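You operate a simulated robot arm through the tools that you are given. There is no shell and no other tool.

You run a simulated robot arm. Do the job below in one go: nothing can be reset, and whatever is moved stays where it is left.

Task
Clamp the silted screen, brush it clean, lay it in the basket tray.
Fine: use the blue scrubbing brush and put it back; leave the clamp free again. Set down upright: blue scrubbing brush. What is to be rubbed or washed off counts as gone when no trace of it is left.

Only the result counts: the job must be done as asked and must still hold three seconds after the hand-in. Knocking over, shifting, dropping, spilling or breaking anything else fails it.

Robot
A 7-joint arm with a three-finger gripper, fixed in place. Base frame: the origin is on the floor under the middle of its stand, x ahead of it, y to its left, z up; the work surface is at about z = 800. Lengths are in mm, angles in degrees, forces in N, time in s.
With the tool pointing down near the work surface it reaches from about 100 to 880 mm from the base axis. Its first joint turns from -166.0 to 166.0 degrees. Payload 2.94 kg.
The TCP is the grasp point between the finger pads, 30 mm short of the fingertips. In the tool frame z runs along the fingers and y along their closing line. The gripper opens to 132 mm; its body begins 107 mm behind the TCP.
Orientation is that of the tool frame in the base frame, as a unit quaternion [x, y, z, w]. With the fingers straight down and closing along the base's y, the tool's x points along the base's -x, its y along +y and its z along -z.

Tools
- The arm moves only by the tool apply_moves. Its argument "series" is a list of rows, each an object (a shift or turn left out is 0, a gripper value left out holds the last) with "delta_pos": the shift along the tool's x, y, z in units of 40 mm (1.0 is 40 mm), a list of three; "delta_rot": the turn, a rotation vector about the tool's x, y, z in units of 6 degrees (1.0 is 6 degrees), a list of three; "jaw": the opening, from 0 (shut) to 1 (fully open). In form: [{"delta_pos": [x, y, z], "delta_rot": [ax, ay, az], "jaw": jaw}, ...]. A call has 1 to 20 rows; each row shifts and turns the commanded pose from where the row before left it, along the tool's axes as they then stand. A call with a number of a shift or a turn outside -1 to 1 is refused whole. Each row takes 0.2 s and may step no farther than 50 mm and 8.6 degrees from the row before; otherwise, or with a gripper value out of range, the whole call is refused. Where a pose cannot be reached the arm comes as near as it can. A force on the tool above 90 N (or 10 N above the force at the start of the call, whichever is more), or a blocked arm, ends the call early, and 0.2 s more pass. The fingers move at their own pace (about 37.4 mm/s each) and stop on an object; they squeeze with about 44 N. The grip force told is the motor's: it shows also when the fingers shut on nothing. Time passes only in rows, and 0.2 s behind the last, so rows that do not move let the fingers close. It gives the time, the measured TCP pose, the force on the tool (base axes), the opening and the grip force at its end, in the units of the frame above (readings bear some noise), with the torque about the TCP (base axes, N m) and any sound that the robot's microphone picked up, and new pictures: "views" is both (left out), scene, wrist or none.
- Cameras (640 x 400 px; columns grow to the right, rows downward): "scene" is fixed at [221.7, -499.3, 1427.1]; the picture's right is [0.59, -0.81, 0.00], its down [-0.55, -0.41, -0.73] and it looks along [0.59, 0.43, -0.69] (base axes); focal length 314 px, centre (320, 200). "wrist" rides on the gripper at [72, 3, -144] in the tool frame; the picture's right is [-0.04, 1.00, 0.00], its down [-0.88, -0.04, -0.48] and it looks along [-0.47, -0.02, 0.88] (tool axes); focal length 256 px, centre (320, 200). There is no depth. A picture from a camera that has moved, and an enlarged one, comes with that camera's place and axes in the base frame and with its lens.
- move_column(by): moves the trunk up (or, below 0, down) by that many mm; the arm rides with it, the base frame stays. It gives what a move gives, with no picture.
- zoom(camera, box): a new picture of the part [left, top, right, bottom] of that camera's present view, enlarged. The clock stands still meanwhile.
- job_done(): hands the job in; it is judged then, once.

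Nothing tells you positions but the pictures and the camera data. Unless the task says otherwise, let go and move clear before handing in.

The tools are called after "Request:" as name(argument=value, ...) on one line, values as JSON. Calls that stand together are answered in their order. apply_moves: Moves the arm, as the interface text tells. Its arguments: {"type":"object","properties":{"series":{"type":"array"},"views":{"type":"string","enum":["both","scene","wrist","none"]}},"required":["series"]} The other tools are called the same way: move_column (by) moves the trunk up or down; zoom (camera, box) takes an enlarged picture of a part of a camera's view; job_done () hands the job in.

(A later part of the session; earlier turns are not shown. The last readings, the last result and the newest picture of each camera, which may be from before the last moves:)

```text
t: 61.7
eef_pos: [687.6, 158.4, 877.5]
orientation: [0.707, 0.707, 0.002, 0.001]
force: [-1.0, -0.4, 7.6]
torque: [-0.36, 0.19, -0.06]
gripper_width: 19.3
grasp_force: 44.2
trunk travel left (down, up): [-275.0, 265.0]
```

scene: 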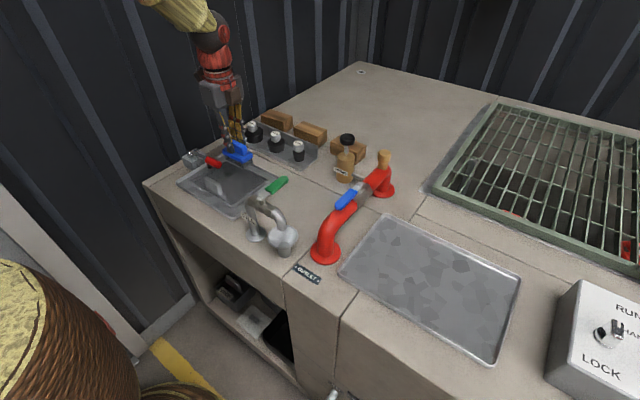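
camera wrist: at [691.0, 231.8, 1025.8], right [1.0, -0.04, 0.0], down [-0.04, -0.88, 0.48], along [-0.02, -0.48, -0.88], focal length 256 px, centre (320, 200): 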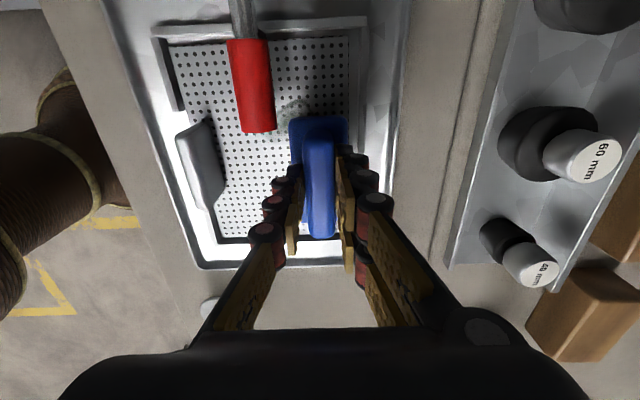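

Request:
apply_moves(series=[{"delta_pos": [0.2, 0, 0.03]}, {"delta_pos": [0.2, 0, 0]}, {"delta_pos": [-0.2, 0, 0]}, {"delta_pos": [-0.2, 0, 0]}, {"delta_pos": [-0.2, -0.05, 0]}, {"delta_pos": [0.2, 0, 0]}, {"delta_pos": [0.2, 0, 0]}, {"delta_pos": [0.2, 0, 0]}, {"delta_pos": [-0.2, 0, 0]}, {"delta_pos": [-0.2, -0.03, 0]}, {"delta_pos": [-0.2, 0, 0]}, {"delta_pos": [0.2, 0, 0]}, {"delta_pos": [0.2, 0, 0]}, {"delta_pos": [0.2, 0, 0]}, {"delta_pos": [-0.2, 0, 0]}, {"delta_pos": [-0.2, 0, 0]}, {"delta_pos": [-0.2, 0, 0]}], views="wrist")

Request:
zoom(camera="wrist", box=[180, 0, 420, 200])

Request:
zoom(camera="scene", box=[190, 130, 270, 210])

```text
t: 65.3
eef_pos: [685.1, 150.3, 877.6]
orientation: [0.707, 0.707, 0.002, 0.001]
force: [0.9, 3.7, 21.9]
torque: [0.11, -0.1, -0.08]
gripper_width: 19.0
grasp_force: 43.8
trunk travel left (down, up): [-275.0, 265.0]
camera wrist: at [687.2, 223.0, 1020.1], right [1.0, -0.04, 0.0], down [-0.04, -0.88, 0.48], along [-0.02, -0.48, -0.88], focal length 256 px, centre (320, 200)
```

wrist: 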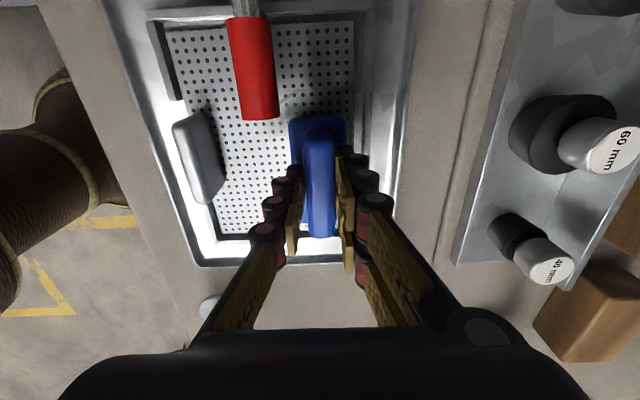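

```text
2.00 times, centred on (300, 100) of wrist
camera zoom: at [687.2, 223.0, 1020.1], right [1.0, -0.04, 0.0], down [-0.04, -0.88, 0.48], along [-0.02, -0.48, -0.88], focal length 512 px, centre (360, 400)
```

zoom: 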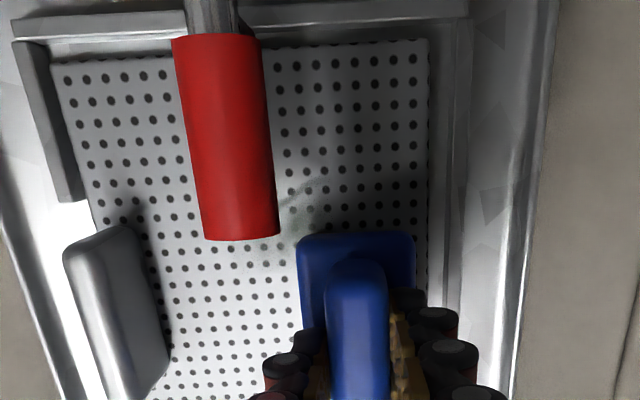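

```text
5.00 times, centred on (230, 170) of scene
camera zoom: at [221.7, -499.3, 1427.1], right [0.59, -0.81, 0.0], down [-0.55, -0.41, -0.73], along [0.59, 0.43, -0.69], focal length 1570 px, centre (770, 350)
```

zoom: 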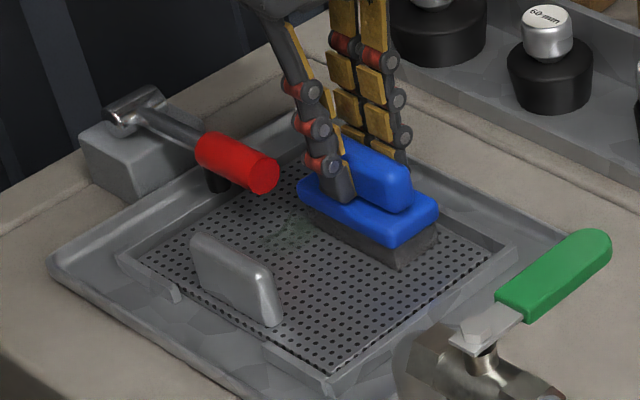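

Nearly everything is gone except a small remnant beside and under the lever end, around x 637–667, y 184–203. I'll shift the brush closer to the lever's side and scrub along it carefully.

Request:
apply_moves(series=[{"delta_pos": [0, -0.1, 0]}, {"delta_pos": [0, -0.05, 0]}, {"delta_pos": [0.15, 0, 0]}, {"delta_pos": [0.15, 0, 0]}, {"delta_pos": [0.15, 0, 0]}, {"delta_pos": [0.1, 0, 0]}], views="wrist")

Request:
zoom(camera="wrist", box=[180, 0, 420, 200])

Request:
zoom(camera="scene", box=[190, 130, 270, 210])

```text
t: 66.7
eef_pos: [678.6, 172.6, 877.3]
orientation: [0.707, 0.707, 0.001, 0.001]
force: [-0.3, -7.9, 24.8]
torque: [-0.62, 0.01, 0.06]
gripper_width: 18.8
grasp_force: 43.5
trunk travel left (down, up): [-275.0, 265.0]
camera wrist: at [680.8, 244.9, 1020.0], right [1.0, -0.04, 0.0], down [-0.04, -0.88, 0.48], along [-0.02, -0.47, -0.88], focal length 256 px, centre (320, 200)
```

wrist: 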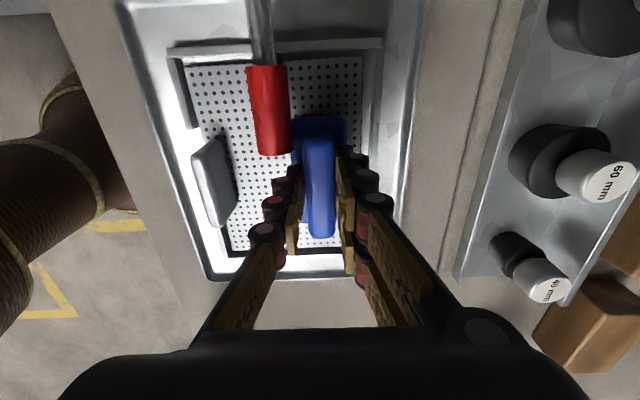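

```text
2.00 times, centred on (300, 100) of wrist
camera zoom: at [680.8, 244.9, 1020.0], right [1.0, -0.04, 0.0], down [-0.04, -0.88, 0.48], along [-0.02, -0.47, -0.88], focal length 512 px, centre (360, 400)
```

zoom: 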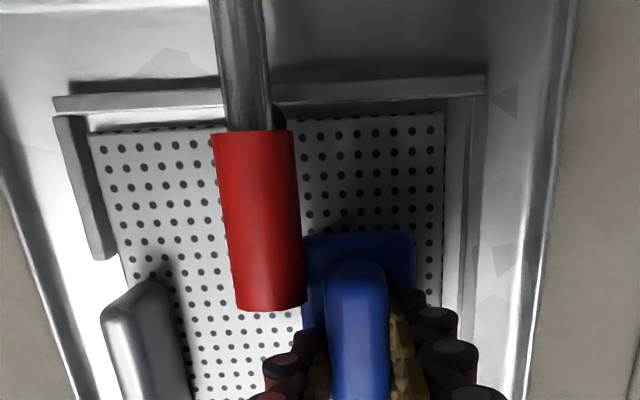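

```text
5.00 times, centred on (230, 170) of scene
camera zoom: at [221.7, -499.3, 1427.1], right [0.59, -0.81, 0.0], down [-0.55, -0.41, -0.73], along [0.59, 0.43, -0.69], focal length 1570 px, centre (770, 350)
```

zoom: 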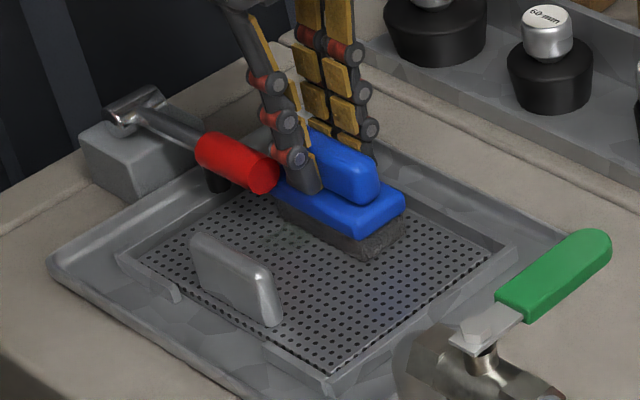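

Request:
apply_moves(series=[{"delta_pos": [0, -0.06, 0]}], views="none")

Request:
apply_moves(series=[{"delta_pos": [0, -0.06, 0]}], views="none")

Request:
apply_moves(series=[{"delta_pos": [0, -0.06, 0]}], views="none")

Request:
zoom(camera="scene", box=[190, 130, 270, 210])

```text
t: 67.1
eef_pos: [677.2, 172.5, 877.4]
orientation: [0.706, 0.708, 0.002, 0.001]
force: [7.0, -4.8, 22.0]
torque: [-0.5, -0.31, 0.05]
gripper_width: 19.3
grasp_force: 44.2
trunk travel left (down, up): [-275.0, 265.0]
```

```text
t: 67.5
eef_pos: [675.4, 172.5, 877.8]
orientation: [0.707, 0.708, 0.003, 0.002]
force: [11.5, -3.0, 17.8]
torque: [-0.16, -0.41, 0.06]
gripper_width: 18.9
grasp_force: 44.1
trunk travel left (down, up): [-275.0, 265.0]
```

```text
t: 67.9
eef_pos: [671.1, 173.2, 878.1]
orientation: [0.707, 0.707, 0.003, 0.001]
force: [10.6, -3.8, 22.9]
torque: [-0.16, -0.26, -0.06]
gripper_width: 19.4
grasp_force: 43.9
trunk travel left (down, up): [-275.0, 265.0]
```

```text
5.00 times, centred on (230, 170) of scene
camera zoom: at [221.7, -499.3, 1427.1], right [0.59, -0.81, 0.0], down [-0.55, -0.41, -0.73], along [0.59, 0.43, -0.69], focal length 1570 px, centre (770, 350)
```

zoom: 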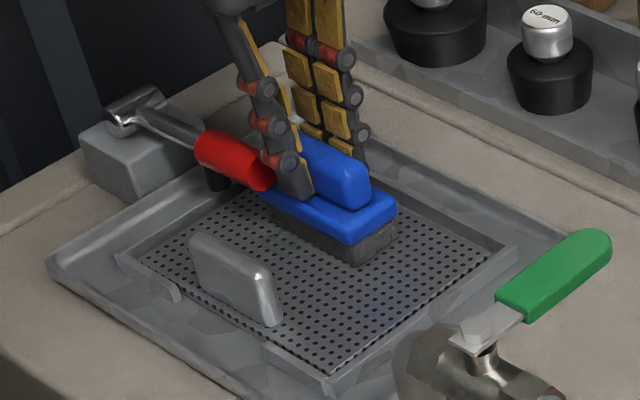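

The low block slides partly under the round lever handle without much resistance. I'll make a few strokes here, then back off in y and work at the lever end.

Request:
apply_moves(series=[{"delta_pos": [-0.2, 0.02, 0]}, {"delta_pos": [-0.2, 0, 0]}, {"delta_pos": [0.2, 0, 0]}, {"delta_pos": [0.2, 0, 0]}, {"delta_pos": [-0.2, 0, 0]}, {"delta_pos": [-0.2, 0, 0]}, {"delta_pos": [0.2, 0, 0]}, {"delta_pos": [0.2, 0, 0]}, {"delta_pos": [-0.2, 0, 0]}, {"delta_pos": [-0.2, 0, 0]}, {"delta_pos": [-0.2, -0.1, 0]}, {"delta_pos": [0, -0.25, 0]}, {"delta_pos": [0, -0.25, 0]}], views="wrist")

Request:
zoom(camera="wrist", box=[200, 0, 440, 200])

Request:
zoom(camera="scene", box=[190, 130, 270, 210])

```text
t: 70.7
eef_pos: [646.8, 147.2, 877.9]
orientation: [0.707, 0.707, 0.001, 0.001]
force: [6.6, -1.4, 22.9]
torque: [0.07, -0.18, -0.05]
gripper_width: 19.3
grasp_force: 44.0
trunk travel left (down, up): [-275.0, 265.0]
camera wrist: at [649.0, 220.4, 1019.5], right [1.0, -0.04, 0.0], down [-0.04, -0.88, 0.48], along [-0.02, -0.48, -0.88], focal length 256 px, centre (320, 200)
```

wrist: 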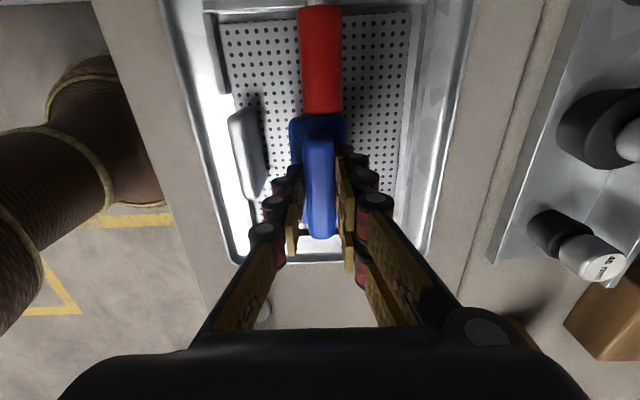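

```text
2.00 times, centred on (320, 100) of wrist
camera zoom: at [649.0, 220.4, 1019.5], right [1.0, -0.04, 0.0], down [-0.04, -0.88, 0.48], along [-0.02, -0.48, -0.88], focal length 512 px, centre (320, 400)
```

zoom: 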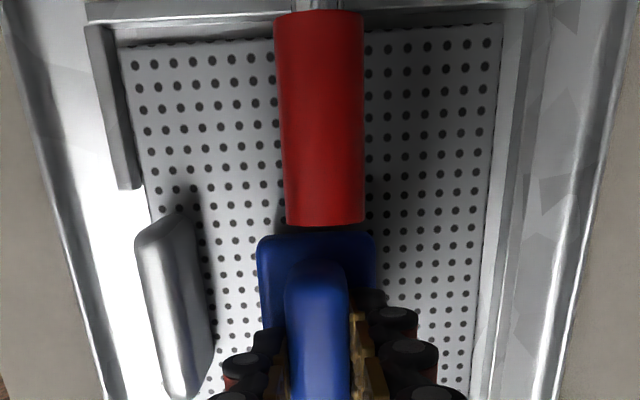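

```text
5.00 times, centred on (230, 170) of scene
camera zoom: at [221.7, -499.3, 1427.1], right [0.59, -0.81, 0.0], down [-0.55, -0.41, -0.73], along [0.59, 0.43, -0.69], focal length 1570 px, centre (770, 350)
```

zoom: 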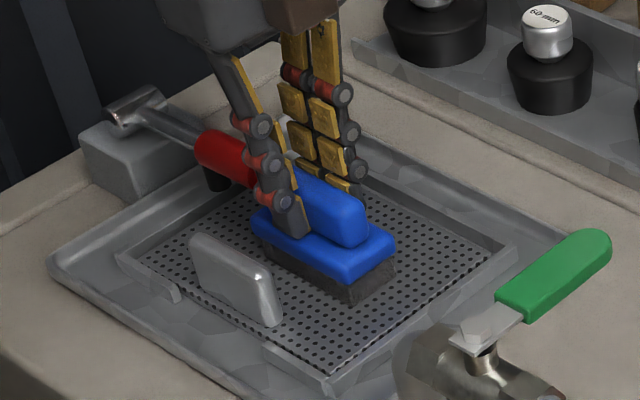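

Request:
apply_moves(series=[{"delta_pos": [0.08, 0, 0]}], views="none")

Request:
apply_moves(series=[{"delta_pos": [0.06, 0, 0]}], views="none")

Request:
apply_moves(series=[{"delta_pos": [0.06, 0, 0]}], views="wrist")

Request:
zoom(camera="wrist", box=[260, 60, 380, 180])

```text
t: 71.1
eef_pos: [646.5, 147.8, 877.7]
orientation: [0.707, 0.707, 0.001, 0.001]
force: [2.0, -19.1, 23.2]
torque: [-0.45, -0.08, -0.03]
gripper_width: 18.9
grasp_force: 43.7
trunk travel left (down, up): [-275.0, 265.0]
```

```text
t: 71.5
eef_pos: [646.3, 150.5, 875.3]
orientation: [0.707, 0.707, -0.001, 0.0]
force: [3.3, -28.7, 13.9]
torque: [-0.74, -0.11, -0.06]
gripper_width: 19.4
grasp_force: 44.1
trunk travel left (down, up): [-275.0, 265.0]
```

```text
t: 71.9
eef_pos: [646.3, 153.6, 875.6]
orientation: [0.707, 0.707, 0.0, 0.0]
force: [1.1, -30.2, 3.0]
torque: [-0.67, -0.07, -0.06]
gripper_width: 19.4
grasp_force: 44.0
trunk travel left (down, up): [-275.0, 265.0]
camera wrist: at [649.4, 226.1, 1017.3], right [1.0, -0.04, 0.0], down [-0.04, -0.88, 0.48], along [-0.02, -0.48, -0.88], focal length 256 px, centre (320, 200)
```

wrist: 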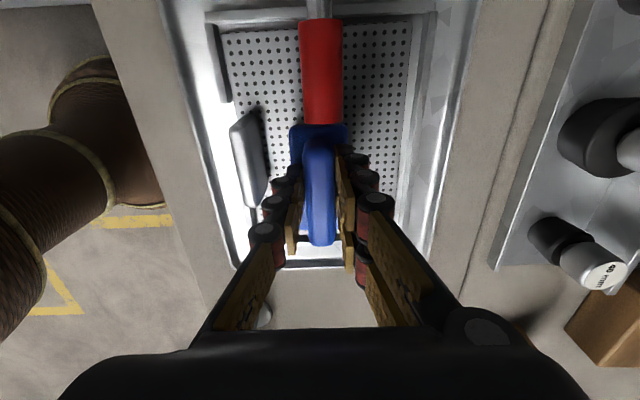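

```text
3.33 times, centred on (320, 120) of wrist
camera zoom: at [649.4, 226.1, 1017.3], right [1.0, -0.04, 0.0], down [-0.04, -0.88, 0.48], along [-0.02, -0.48, -0.88], focal length 853 px, centre (320, 467)
```

zoom: 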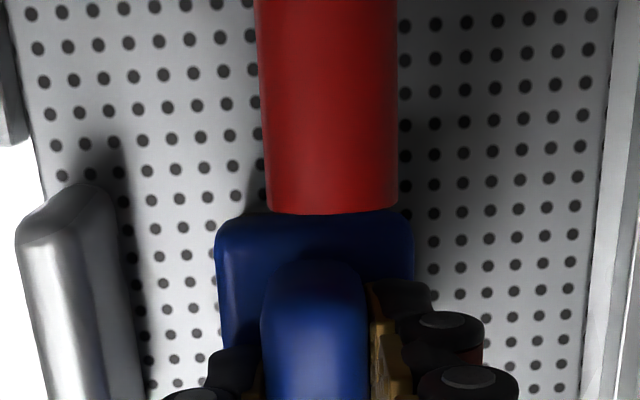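

The block end butts against the handle end, and the brush slid a few mm in the grip. I'll back off, lift and look at what is left.

Request:
apply_moves(series=[{"delta_pos": [-0.3, 0, 0]}, {"delta_pos": [-0.3, 0, -0.3]}, {"delta_pos": [-0.5, 0.3, -0.8]}, {"delta_pos": [-0.8, 0.5, -0.5]}], views="wrist")

Request:
zoom(camera="wrist", box=[200, 0, 440, 200])

Request:
zoom(camera="scene", box=[185, 145, 255, 205])

```text
t: 72.9
eef_pos: [680.0, 79.3, 942.4]
orientation: [0.707, 0.707, 0.001, 0.001]
force: [-0.3, -0.2, -0.6]
torque: [0.02, -0.05, -0.02]
gripper_width: 19.0
grasp_force: 43.4
trunk travel left (down, up): [-275.0, 265.0]
camera wrist: at [683.9, 152.8, 1083.7], right [1.0, -0.04, 0.0], down [-0.04, -0.88, 0.48], along [-0.02, -0.48, -0.88], focal length 256 px, centre (320, 200)
```

wrist: 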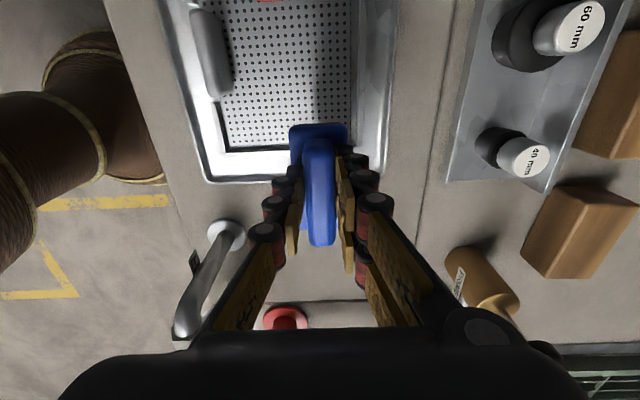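

```text
2.00 times, centred on (320, 100) of wrist
camera zoom: at [683.9, 152.8, 1083.7], right [1.0, -0.04, 0.0], down [-0.04, -0.88, 0.48], along [-0.02, -0.48, -0.88], focal length 512 px, centre (320, 400)
```

zoom: 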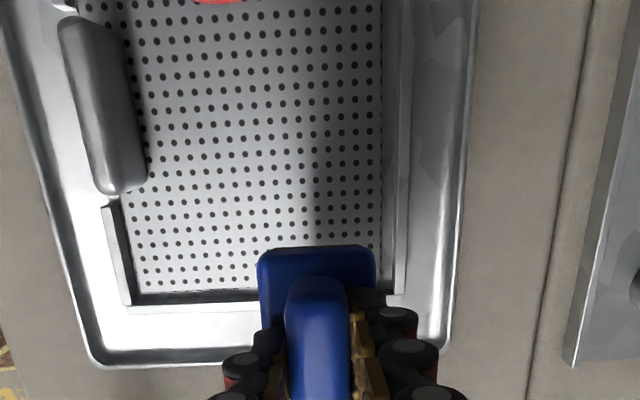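

```text
6.67 times, centred on (220, 175) of scene
camera zoom: at [221.7, -499.3, 1427.1], right [0.59, -0.81, 0.0], down [-0.55, -0.41, -0.73], along [0.59, 0.43, -0.69], focal length 2093 px, centre (987, 367)
```

zoom: 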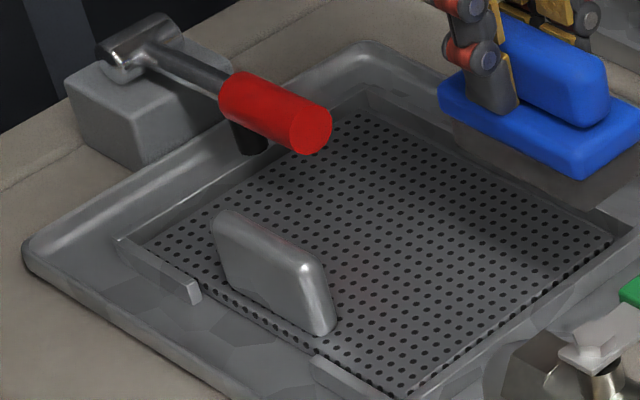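

From the scene camera the screen now looks clean. I'll turn back to the original orientation and inspect more closely before putting the brush away.

Request:
apply_moves(series=[{"delta_pos": [0, 0, -0.9]}, {"delta_pos": [0, 0, -0.9], "delta_rot": [0, 0, -1]}, {"delta_rot": [0, 0, -1]}, {"delta_rot": [0, 0, -1]}, {"delta_rot": [0, 0, -1]}, {"delta_rot": [0, 0, -1]}, {"delta_rot": [0, 0, -1]}, {"delta_rot": [0, 0, -1]}, {"delta_rot": [0, 0, -1]}, {"delta_rot": [0, 0, -1]}, {"delta_rot": [0, 0, -1]}, {"delta_rot": [0, 0, -1]}, {"delta_rot": [0, 0, -1]}, {"delta_rot": [0, 0, -1]}, {"delta_rot": [0, 0, -1]}, {"delta_rot": [0, 0, -1]}, {"delta_pos": [0.8, 0, 0]}, {"delta_pos": [0.8, 0, 0]}])

Request:
zoom(camera="wrist", box=[280, 30, 520, 230])

Request:
zoom(camera="scene", box=[200, 150, 250, 190])

```text
t: 76.7
eef_pos: [616.2, 81.0, 1013.3]
orientation: [0.0, 1.0, -0.001, 0.002]
force: [-0.7, -0.5, -0.1]
torque: [0.01, -0.02, -0.01]
gripper_width: 19.3
grasp_force: 44.1
trunk travel left (down, up): [-275.0, 265.0]
camera wrist: at [543.3, 84.5, 1154.9], right [0.04, 1.0, 0.0], down [0.88, -0.04, 0.48], along [0.48, -0.02, -0.88], focal length 256 px, centre (320, 200)
```

scene: 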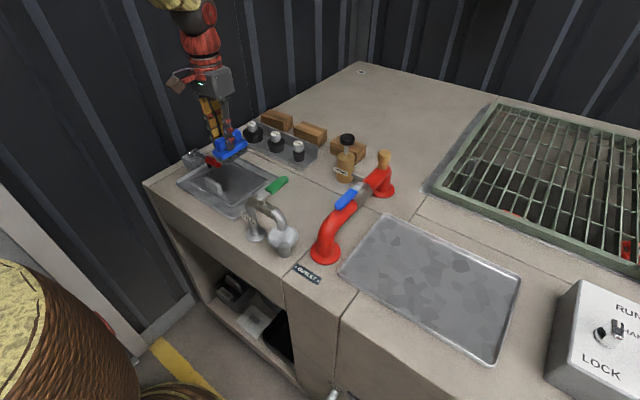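
wrist: 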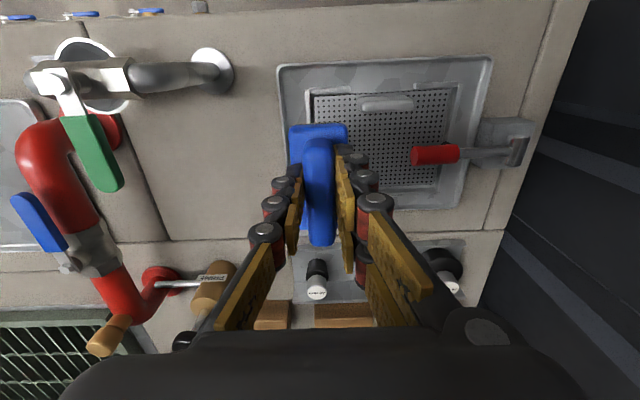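

```text
2.00 times, centred on (400, 130) of wrist
camera zoom: at [543.3, 84.5, 1154.9], right [0.04, 1.0, 0.0], down [0.88, -0.04, 0.48], along [0.48, -0.02, -0.88], focal length 512 px, centre (160, 340)
```

zoom: 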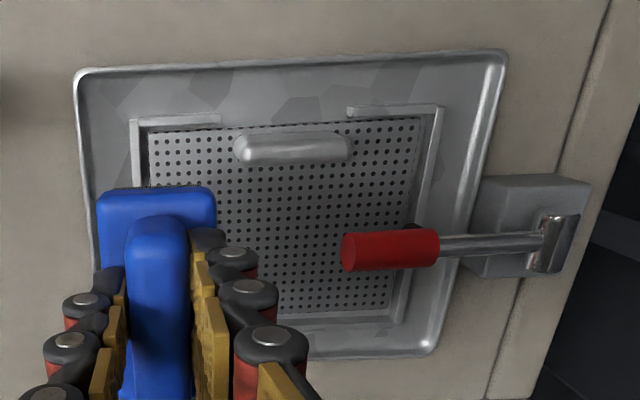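

```text
10.00 times, centred on (225, 170) of scene
camera zoom: at [221.7, -499.3, 1427.1], right [0.59, -0.81, 0.0], down [-0.55, -0.41, -0.73], along [0.59, 0.43, -0.69], focal length 3140 px, centre (1270, 500)
```

zoom: 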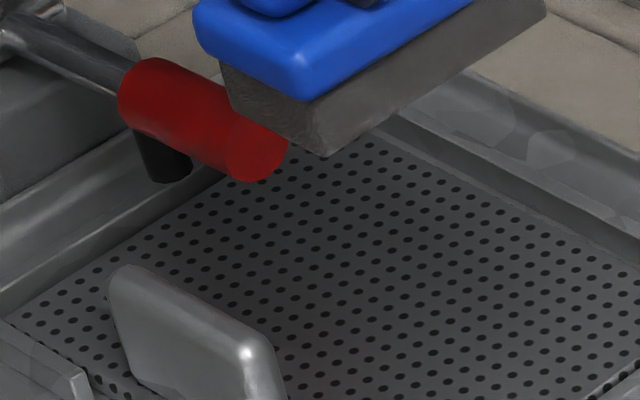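

The screen looks clean from both cameras. The brush slid about 5 mm in my grip toward +x, so I'll allow for that and carry it back to its original place.

Request:
apply_moves(series=[{"delta_pos": [-0.905, -0.664, 0]}, {"delta_pos": [-0.905, -0.664, 0]}, {"delta_pos": [-0.905, -0.664, 0]}, {"delta_pos": [-0.905, -0.664, 0]}, {"delta_pos": [0, 0, 0.9]}, {"delta_pos": [0, 0, 0.9]}, {"delta_pos": [0, 0, 0.9]}, {"delta_pos": [0, 0, 0.4]}])

Request:
zoom(camera="scene", box=[275, 140, 335, 200])

Request:
zoom(camera="wrist", box=[240, 80, 400, 220])

```text
t: 78.5
eef_pos: [763.2, -26.1, 890.7]
orientation: [0.001, 1.0, 0.0, 0.002]
force: [-1.0, 0.7, -1.6]
torque: [-0.01, 0.02, -0.01]
gripper_width: 19.1
grasp_force: 44.0
trunk travel left (down, up): [-275.0, 265.0]
camera wrist: at [690.7, -22.4, 1032.6], right [0.04, 1.0, 0.0], down [0.88, -0.04, 0.48], along [0.48, -0.02, -0.88], focal length 256 px, centre (320, 200)
```

scene: 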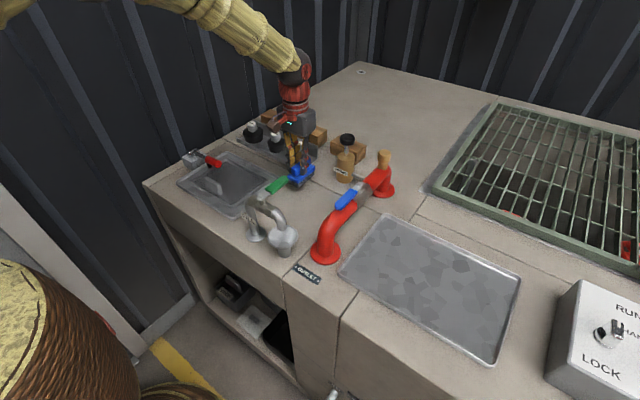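
wrist: 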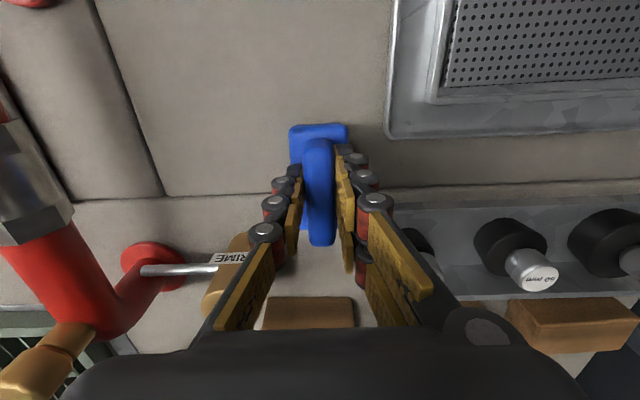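

```text
6.67 times, centred on (305, 170) of scene
camera zoom: at [221.7, -499.3, 1427.1], right [0.59, -0.81, 0.0], down [-0.55, -0.41, -0.73], along [0.59, 0.43, -0.69], focal length 2093 px, centre (420, 400)
```

zoom: 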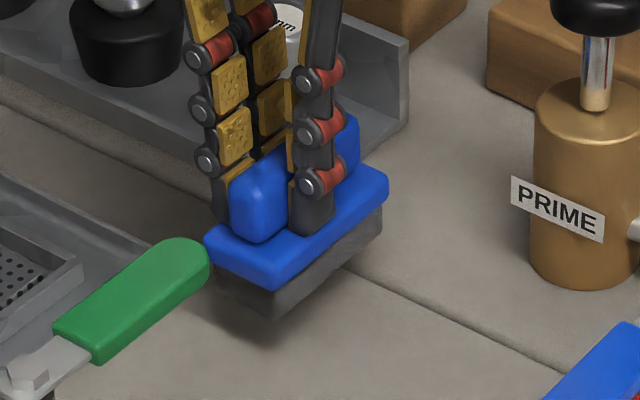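

```text
2.86 times, centred on (320, 150) of wrist
camera zoom: at [690.7, -22.4, 1032.6], right [0.04, 1.0, 0.0], down [0.88, -0.04, 0.48], along [0.48, -0.02, -0.88], focal length 731 px, centre (320, 343)
```

zoom: 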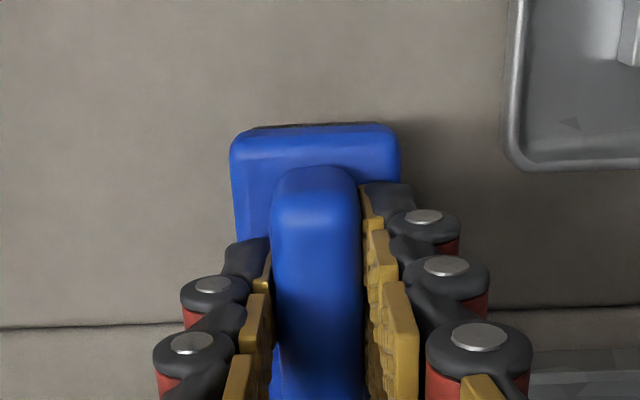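

Request:
apply_moves(series=[{"delta_pos": [0.06, 0.02, 0.3]}, {"delta_pos": [0, 0, 0.13]}, {"delta_pos": [0, 0, 0.05]}], views="none")

Request:
apply_moves(series=[{"delta_pos": [0, 0, 0.05]}], views="none")

Request:
apply_moves(series=[{"delta_pos": [0, 0, 0.04]}], views="none")

```text
t: 79.3
eef_pos: [758.9, -25.2, 871.3]
orientation: [0.0, 1.0, 0.0, 0.001]
force: [0.3, 0.4, -1.1]
torque: [-0.03, -0.02, 0.02]
gripper_width: 18.8
grasp_force: 43.9
trunk travel left (down, up): [-275.0, 265.0]
```

```text
t: 79.7
eef_pos: [759.0, -24.9, 868.2]
orientation: [0.0, 1.0, 0.001, 0.001]
force: [1.2, 0.6, -0.3]
torque: [-0.03, 0.01, 0.01]
gripper_width: 19.1
grasp_force: 44.6
trunk travel left (down, up): [-275.0, 265.0]
```

```text
t: 80.1
eef_pos: [759.0, -24.9, 866.6]
orientation: [0.0, 1.0, 0.0, 0.001]
force: [-0.4, 0.4, -0.6]
torque: [0.02, -0.02, 0.0]
gripper_width: 19.2
grasp_force: 44.1
trunk travel left (down, up): [-275.0, 265.0]
```

Request:
apply_moves(series=[{"delta_pos": [-0.04, 0, 0.03]}], views="none")

Request:
apply_moves(series=[{"delta_pos": [0, 0, 0.03]}], views="none")

Request:
apply_moves(series=[{"delta_pos": [0, 0, 0.03]}], views="none")

```text
t: 80.5
eef_pos: [761.0, -24.2, 865.9]
orientation: [0.0, 1.0, -0.001, 0.002]
force: [-0.1, 0.4, -1.9]
torque: [0.0, -0.02, 0.02]
gripper_width: 19.2
grasp_force: 44.5
trunk travel left (down, up): [-275.0, 265.0]
```

```text
t: 80.9
eef_pos: [760.2, -26.1, 864.4]
orientation: [0.0, 1.0, -0.001, 0.001]
force: [0.3, 0.1, -0.7]
torque: [-0.01, 0.01, 0.01]
gripper_width: 19.3
grasp_force: 44.4
trunk travel left (down, up): [-275.0, 265.0]
```

```text
t: 81.3
eef_pos: [761.3, -24.5, 863.6]
orientation: [0.0, 1.0, 0.001, 0.002]
force: [-0.6, -0.5, 1.7]
torque: [0.01, 0.14, 0.0]
gripper_width: 19.1
grasp_force: 43.9
trunk travel left (down, up): [-275.0, 265.0]
```

Request:
apply_moves(series=[{"delta_pos": [0, 0, 0.03]}], views="none")

Request:
apply_moves(series=[{"delta_pos": [0, 0, 0.02]}], views="wrist")

Request:
zoom(camera="scene", box=[275, 140, 335, 200])

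Request:
zoom(camera="wrist", box=[240, 80, 400, 220])

```text
t: 81.7
eef_pos: [760.0, -25.1, 863.6]
orientation: [0.001, 1.0, 0.0, 0.003]
force: [-1.7, 1.3, 9.6]
torque: [0.09, 0.45, -0.03]
gripper_width: 19.2
grasp_force: 43.6
trunk travel left (down, up): [-275.0, 265.0]
```

```text
t: 82.1
eef_pos: [760.6, -25.5, 862.9]
orientation: [0.001, 1.0, -0.001, 0.004]
force: [-2.6, 2.0, 18.6]
torque: [0.14, 0.69, -0.04]
gripper_width: 19.1
grasp_force: 44.3
trunk travel left (down, up): [-275.0, 265.0]
camera wrist: at [687.8, -21.6, 1004.8], right [0.04, 1.0, 0.0], down [0.88, -0.04, 0.48], along [0.48, -0.02, -0.88], focal length 256 px, centre (320, 200)
```

wrist: 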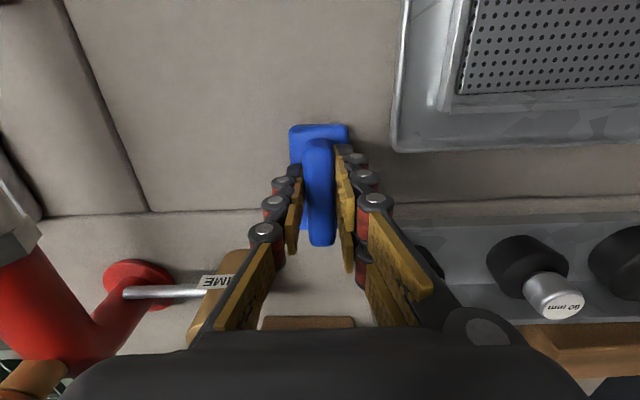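

```text
6.67 times, centred on (305, 170) of scene
camera zoom: at [221.7, -499.3, 1427.1], right [0.59, -0.81, 0.0], down [-0.55, -0.41, -0.73], along [0.59, 0.43, -0.69], focal length 2093 px, centre (420, 400)
```

zoom: 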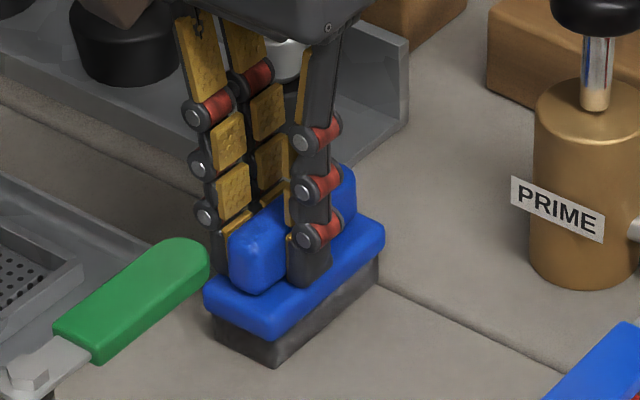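

```text
2.86 times, centred on (320, 150) of wrist
camera zoom: at [687.8, -21.6, 1004.8], right [0.04, 1.0, 0.0], down [0.88, -0.04, 0.48], along [0.48, -0.02, -0.88], focal length 731 px, centre (320, 343)
```

zoom: 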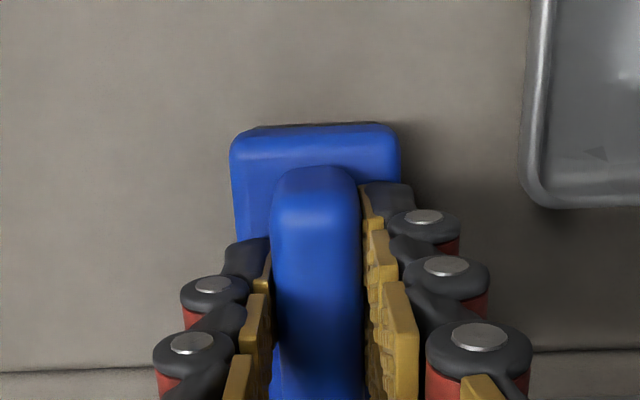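

The brush matches its original place in the picture. I'll release it and rise.

Request:
apply_moves(series=[{"delta_pos": [0, 0, -0.03], "jaw": 0.25}, {"jaw": 0.4}, {"jaw": 0.5}, {"jaw": 0.5}, {"jaw": 0.5}, {"delta_pos": [0, 0, -0.4]}, {"delta_pos": [0, 0, -0.9]}, {"delta_pos": [0, 0, -0.9]}, {"delta_pos": [0, 0, -0.9]}])

Request:
zoom(camera="scene", box=[280, 155, 330, 200])

Request:
zoom(camera="wrist", box=[240, 60, 400, 200])

Request:
zoom(camera="scene", box=[190, 150, 250, 200])

```text
t: 84.1
eef_pos: [759.9, -26.1, 988.3]
orientation: [0.0, 1.0, 0.0, 0.0]
force: [-0.1, -0.1, -1.3]
torque: [0.01, -0.02, -0.01]
gripper_width: 66.4
grasp_force: 0.1
trunk travel left (down, up): [-275.0, 265.0]
camera wrist: at [687.0, -21.9, 1130.5], right [0.04, 1.0, 0.0], down [0.88, -0.04, 0.48], along [0.48, -0.02, -0.88], focal length 256 px, centre (320, 200)
```

scene: 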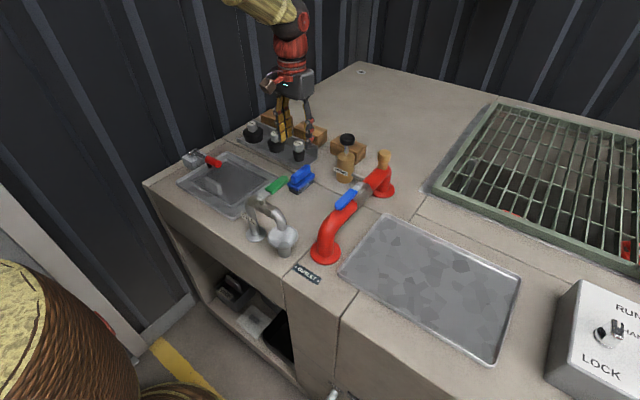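
wrist: 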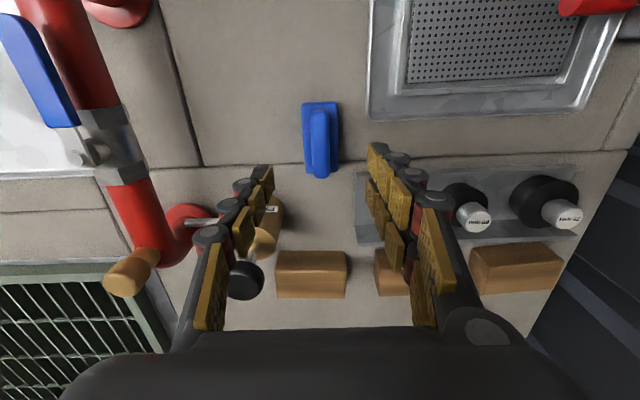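

```text
8.89 times, centred on (305, 178) of scene
camera zoom: at [221.7, -499.3, 1427.1], right [0.59, -0.81, 0.0], down [-0.55, -0.41, -0.73], along [0.59, 0.43, -0.69], focal length 2791 px, centre (453, 400)
```

zoom: 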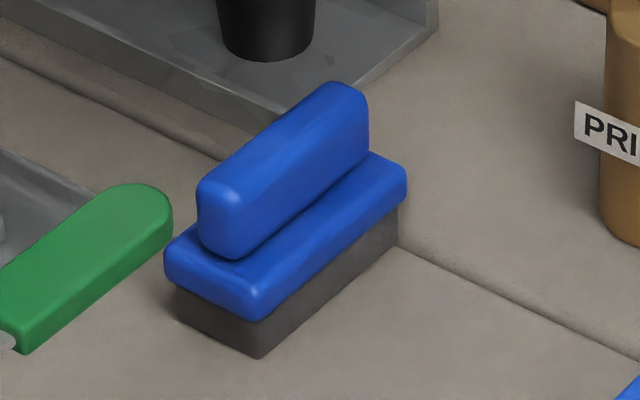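

```text
2.86 times, centred on (320, 130) of wrist
camera zoom: at [687.0, -21.9, 1130.5], right [0.04, 1.0, 0.0], down [0.88, -0.04, 0.48], along [0.48, -0.02, -0.88], focal length 731 px, centre (320, 400)
```

zoom: 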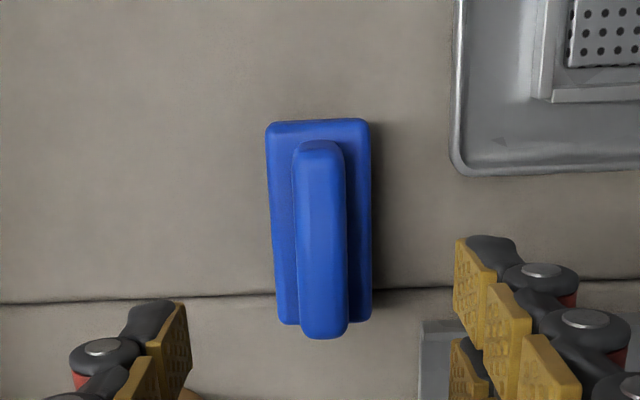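

```text
8.00 times, centred on (220, 175) of scene
camera zoom: at [221.7, -499.3, 1427.1], right [0.59, -0.81, 0.0], down [-0.55, -0.41, -0.73], along [0.59, 0.43, -0.69], focal length 2512 px, centre (1120, 400)
```

zoom: 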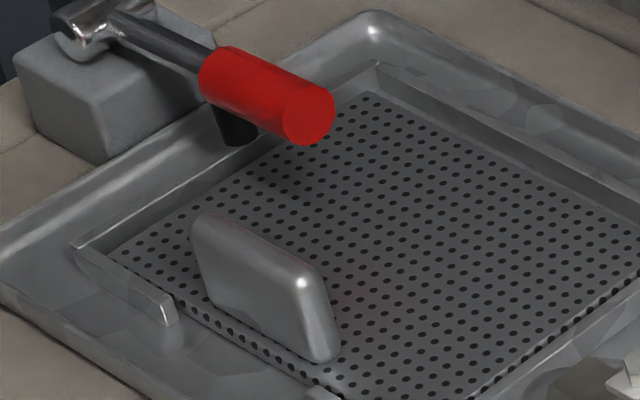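

The brush is back where it was, upright. Next I'll turn the tool to close along x, move over the screen and inspect around the lever.

Request:
apply_moves(series=[{"delta_pos": [0, 0, -0.6]}, {"delta_rot": [0, 0, -1]}, {"delta_rot": [0, 0, -1]}, {"delta_rot": [0, 0, -1]}, {"delta_rot": [0, 0, -1]}, {"delta_rot": [0, 0, -1]}, {"delta_rot": [0, 0, -1]}, {"delta_rot": [0, 0, -1]}, {"delta_rot": [0, 0, -1]}, {"delta_rot": [0, 0, -1]}, {"delta_rot": [0, 0, -1]}, {"delta_rot": [0, 0, -1]}, {"delta_rot": [0, 0, -1]}, {"delta_rot": [0, 0, -1]}, {"delta_rot": [0, 0, -1]}, {"delta_rot": [0, 0, -1]}], views="none")

Request:
apply_moves(series=[{"delta_pos": [-0.9, 0.7, 0]}, {"delta_pos": [-0.9, 0.7, 0]}, {"delta_pos": [-0.9, 0.7, 0]}, {"delta_pos": [-0.9, 0.68, 0]}, {"delta_pos": [-0.5, 0, 0]}], views="wrist")

Request:
zoom(camera="wrist", box=[220, 0, 420, 180])

```text
t: 87.5
eef_pos: [759.4, -25.4, 1009.5]
orientation: [0.709, -0.706, 0.0, -0.001]
force: [0.6, -0.5, 0.3]
torque: [0.01, 0.01, -0.02]
gripper_width: 66.1
grasp_force: 0.1
trunk travel left (down, up): [-275.0, 265.0]
```

```text
t: 88.7
eef_pos: [647.9, 139.2, 1009.1]
orientation: [-0.707, 0.707, -0.001, 0.001]
force: [-0.5, 0.6, 0.3]
torque: [0.04, -0.01, -0.03]
gripper_width: 65.8
grasp_force: 0.1
trunk travel left (down, up): [-275.0, 265.0]
camera wrist: at [644.8, 67.8, 1150.6], right [-1.0, 0.04, 0.0], down [0.04, 0.88, 0.48], along [0.02, 0.47, -0.88], focal length 256 px, centre (320, 200)
```

wrist: 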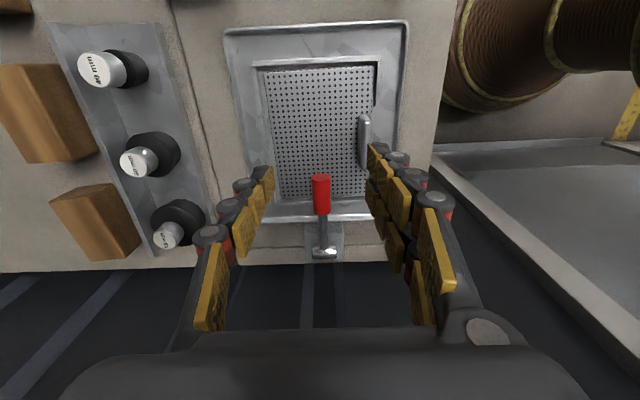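

```text
2.22 times, centred on (320, 90) of wrist
camera zoom: at [644.8, 67.8, 1150.6], right [-1.0, 0.04, 0.0], down [0.04, 0.88, 0.48], along [0.02, 0.47, -0.88], focal length 569 px, centre (320, 444)
```

zoom: 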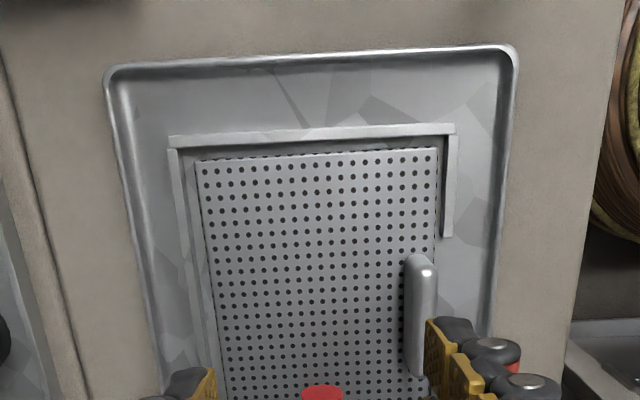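

Request:
zoom(camera="wrist", box=[250, 110, 400, 240])

Request:
zoom(camera="wrist", box=[250, 50, 390, 150])

```text
3.08 times, centred on (325, 175) of wrist
camera zoom: at [644.8, 67.8, 1150.6], right [-1.0, 0.04, 0.0], down [0.04, 0.88, 0.48], along [0.02, 0.47, -0.88], focal length 788 px, centre (305, 277)
```

zoom: 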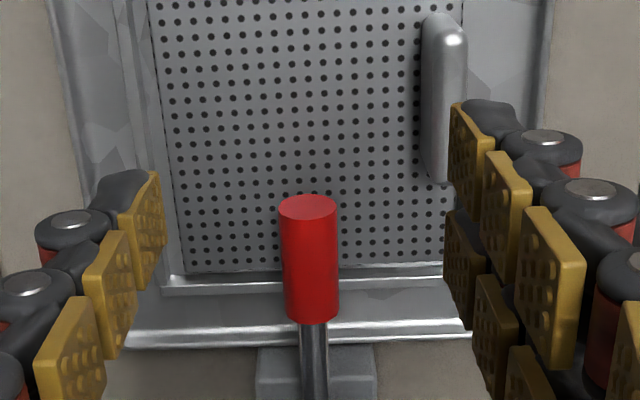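

```text
4.00 times, centred on (320, 100) of wrist
camera zoom: at [644.8, 67.8, 1150.6], right [-1.0, 0.04, 0.0], down [0.04, 0.88, 0.48], along [0.02, 0.47, -0.88], focal length 1024 px, centre (320, 600)
```

zoom: 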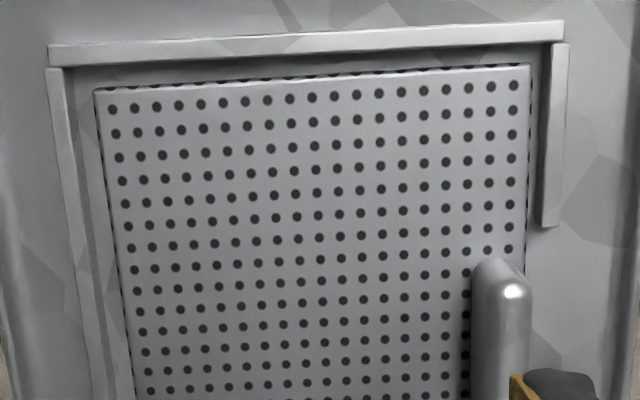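

The screen is clean, including beside the lever end. Next I'll grip the lever handle (fingers along x, opening reduced to stay clear of the screen's handle) to free the clamp.

Request:
apply_moves(series=[{"delta_pos": [-0.95, -0.02, 0], "jaw": 0.33}, {"delta_pos": [-0.98, -0.01, 0]}, {"delta_pos": [0, 0, 0.9]}, {"delta_pos": [0, 0, 0.9]}, {"delta_pos": [0, 0, 0.9]}])

Request:
zoom(camera="scene", box=[160, 110, 260, 200])

```text
t: 89.9
eef_pos: [650.9, 216.7, 900.9]
orientation: [-0.707, 0.707, -0.002, 0.002]
force: [0.6, 0.3, 0.2]
torque: [-0.02, 0.03, -0.02]
gripper_width: 43.6
grasp_force: 0.0
trunk travel left (down, up): [-275.0, 265.0]
camera wrist: at [647.4, 145.8, 1043.2], right [-1.0, 0.04, 0.0], down [0.04, 0.88, 0.48], along [0.02, 0.48, -0.88], focal length 256 px, centre (320, 200)
```

scene: 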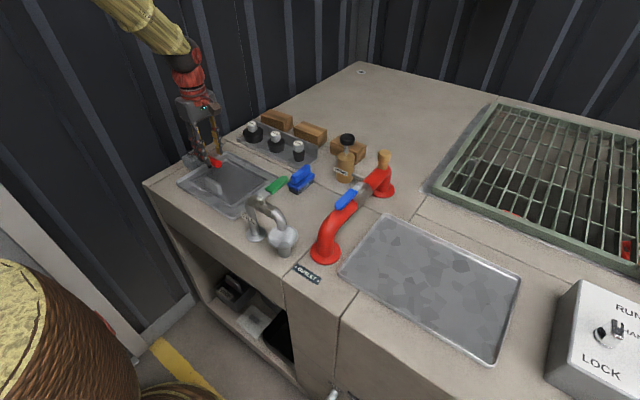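
wrist: 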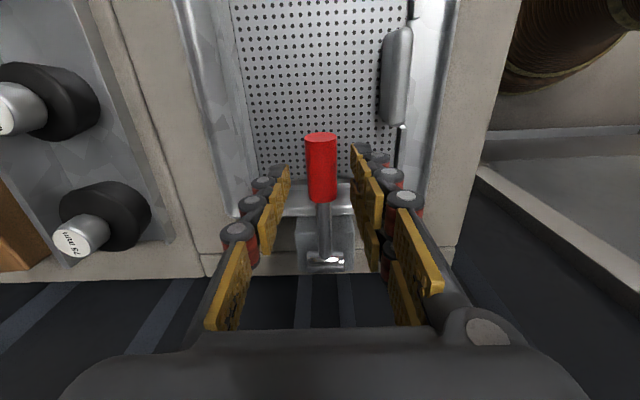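

```text
4.44 times, centred on (210, 155) of scene
camera zoom: at [221.7, -499.3, 1427.1], right [0.59, -0.81, 0.0], down [-0.55, -0.41, -0.73], along [0.59, 0.43, -0.69], focal length 1396 px, centre (809, 400)
```

zoom: 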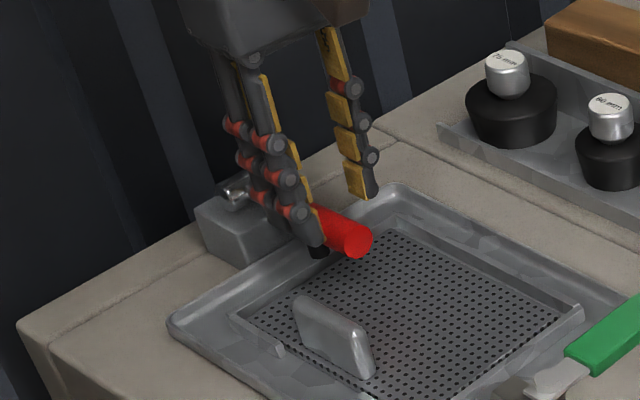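

Request:
apply_moves(series=[{"delta_pos": [0, 0.02, 0.5]}, {"delta_pos": [0, 0, 0.25]}, {"jaw": 0.2}, {"jaw": 0.1}, {"jaw": 0}, {"jaw": 0}, {"jaw": 0}, {"jaw": 0}])

Request:
zoom(camera="scene", box=[160, 110, 260, 200])

```text
t: 91.7
eef_pos: [649.9, 215.0, 871.5]
orientation: [-0.707, 0.707, 0.0, 0.001]
force: [2.4, 0.2, -0.8]
torque: [-0.03, -0.05, 0.02]
gripper_width: 22.6
grasp_force: 45.4
trunk travel left (down, up): [-275.0, 265.0]
camera wrist: at [646.4, 144.5, 1013.5], right [-1.0, 0.04, 0.0], down [0.04, 0.88, 0.48], along [0.02, 0.48, -0.88], focal length 256 px, centre (320, 200)
```

scene: 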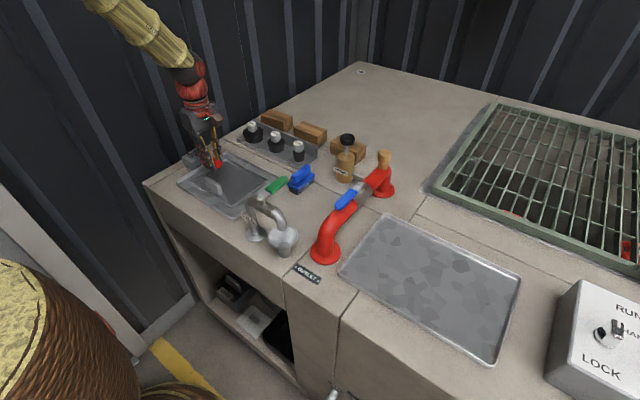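
wrist: 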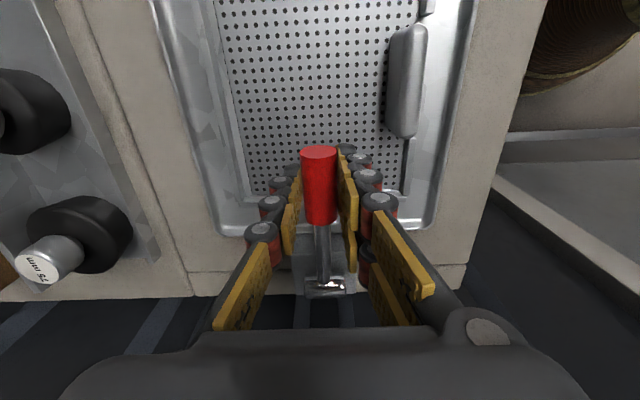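

```text
4.44 times, centred on (210, 155) of scene
camera zoom: at [221.7, -499.3, 1427.1], right [0.59, -0.81, 0.0], down [-0.55, -0.41, -0.73], along [0.59, 0.43, -0.69], focal length 1396 px, centre (809, 400)
```

zoom: 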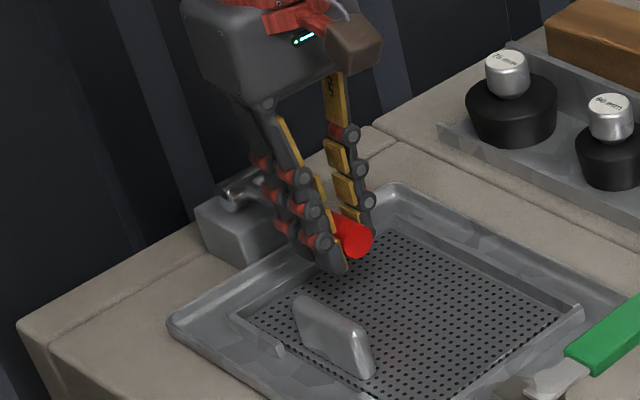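

The handle is gripped again. I'll raise the lever along its arc back to vertical.

Request:
apply_moves(series=[{"delta_pos": [-0.026, 0, -0.195]}, {"delta_pos": [-0.048, 0, -0.2175]}, {"delta_pos": [-0.0675, 0, -0.2125]}, {"delta_pos": [-0.085, 0, -0.2075]}, {"delta_pos": [-0.1025, 0, -0.1975]}])

Request:
zoom(camera="scene", box=[160, 110, 260, 200])

```text
t: 92.9
eef_pos: [649.3, 229.0, 912.1]
orientation: [0.707, -0.707, -0.001, 0.0]
force: [3.1, -12.1, -10.3]
torque: [-1.48, -0.07, 0.21]
gripper_width: 23.1
grasp_force: 45.6
trunk travel left (down, up): [-275.0, 265.0]
camera wrist: at [646.6, 157.0, 1054.0], right [-1.0, 0.04, 0.0], down [0.04, 0.88, 0.48], along [0.02, 0.47, -0.88], focal length 256 px, centre (320, 200)
```

scene: 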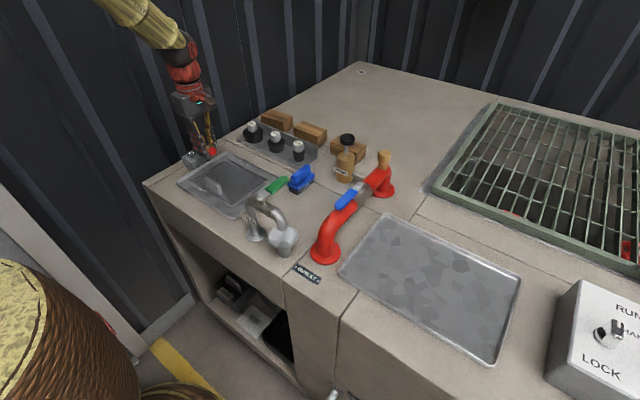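
wrist: 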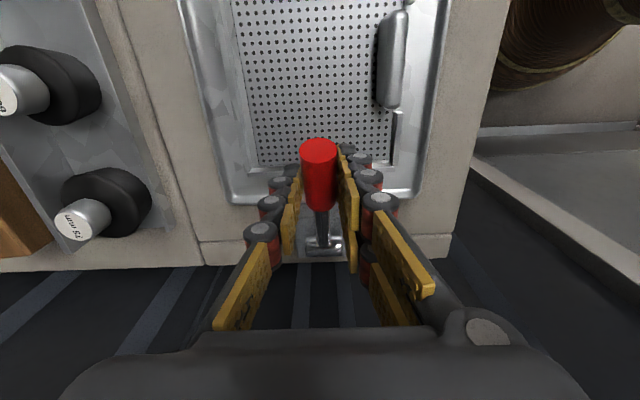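

```text
4.44 times, centred on (210, 155) of scene
camera zoom: at [221.7, -499.3, 1427.1], right [0.59, -0.81, 0.0], down [-0.55, -0.41, -0.73], along [0.59, 0.43, -0.69], focal length 1396 px, centre (809, 400)
```

zoom: 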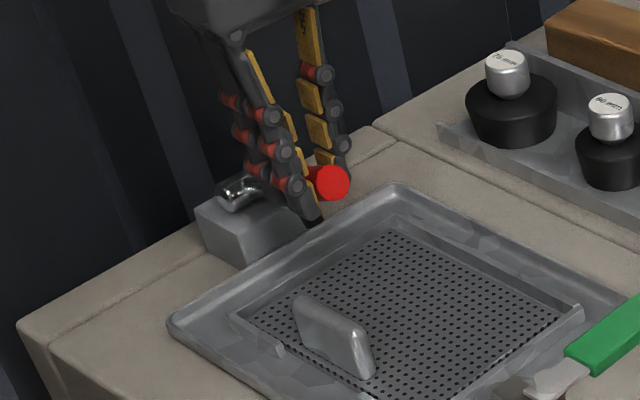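

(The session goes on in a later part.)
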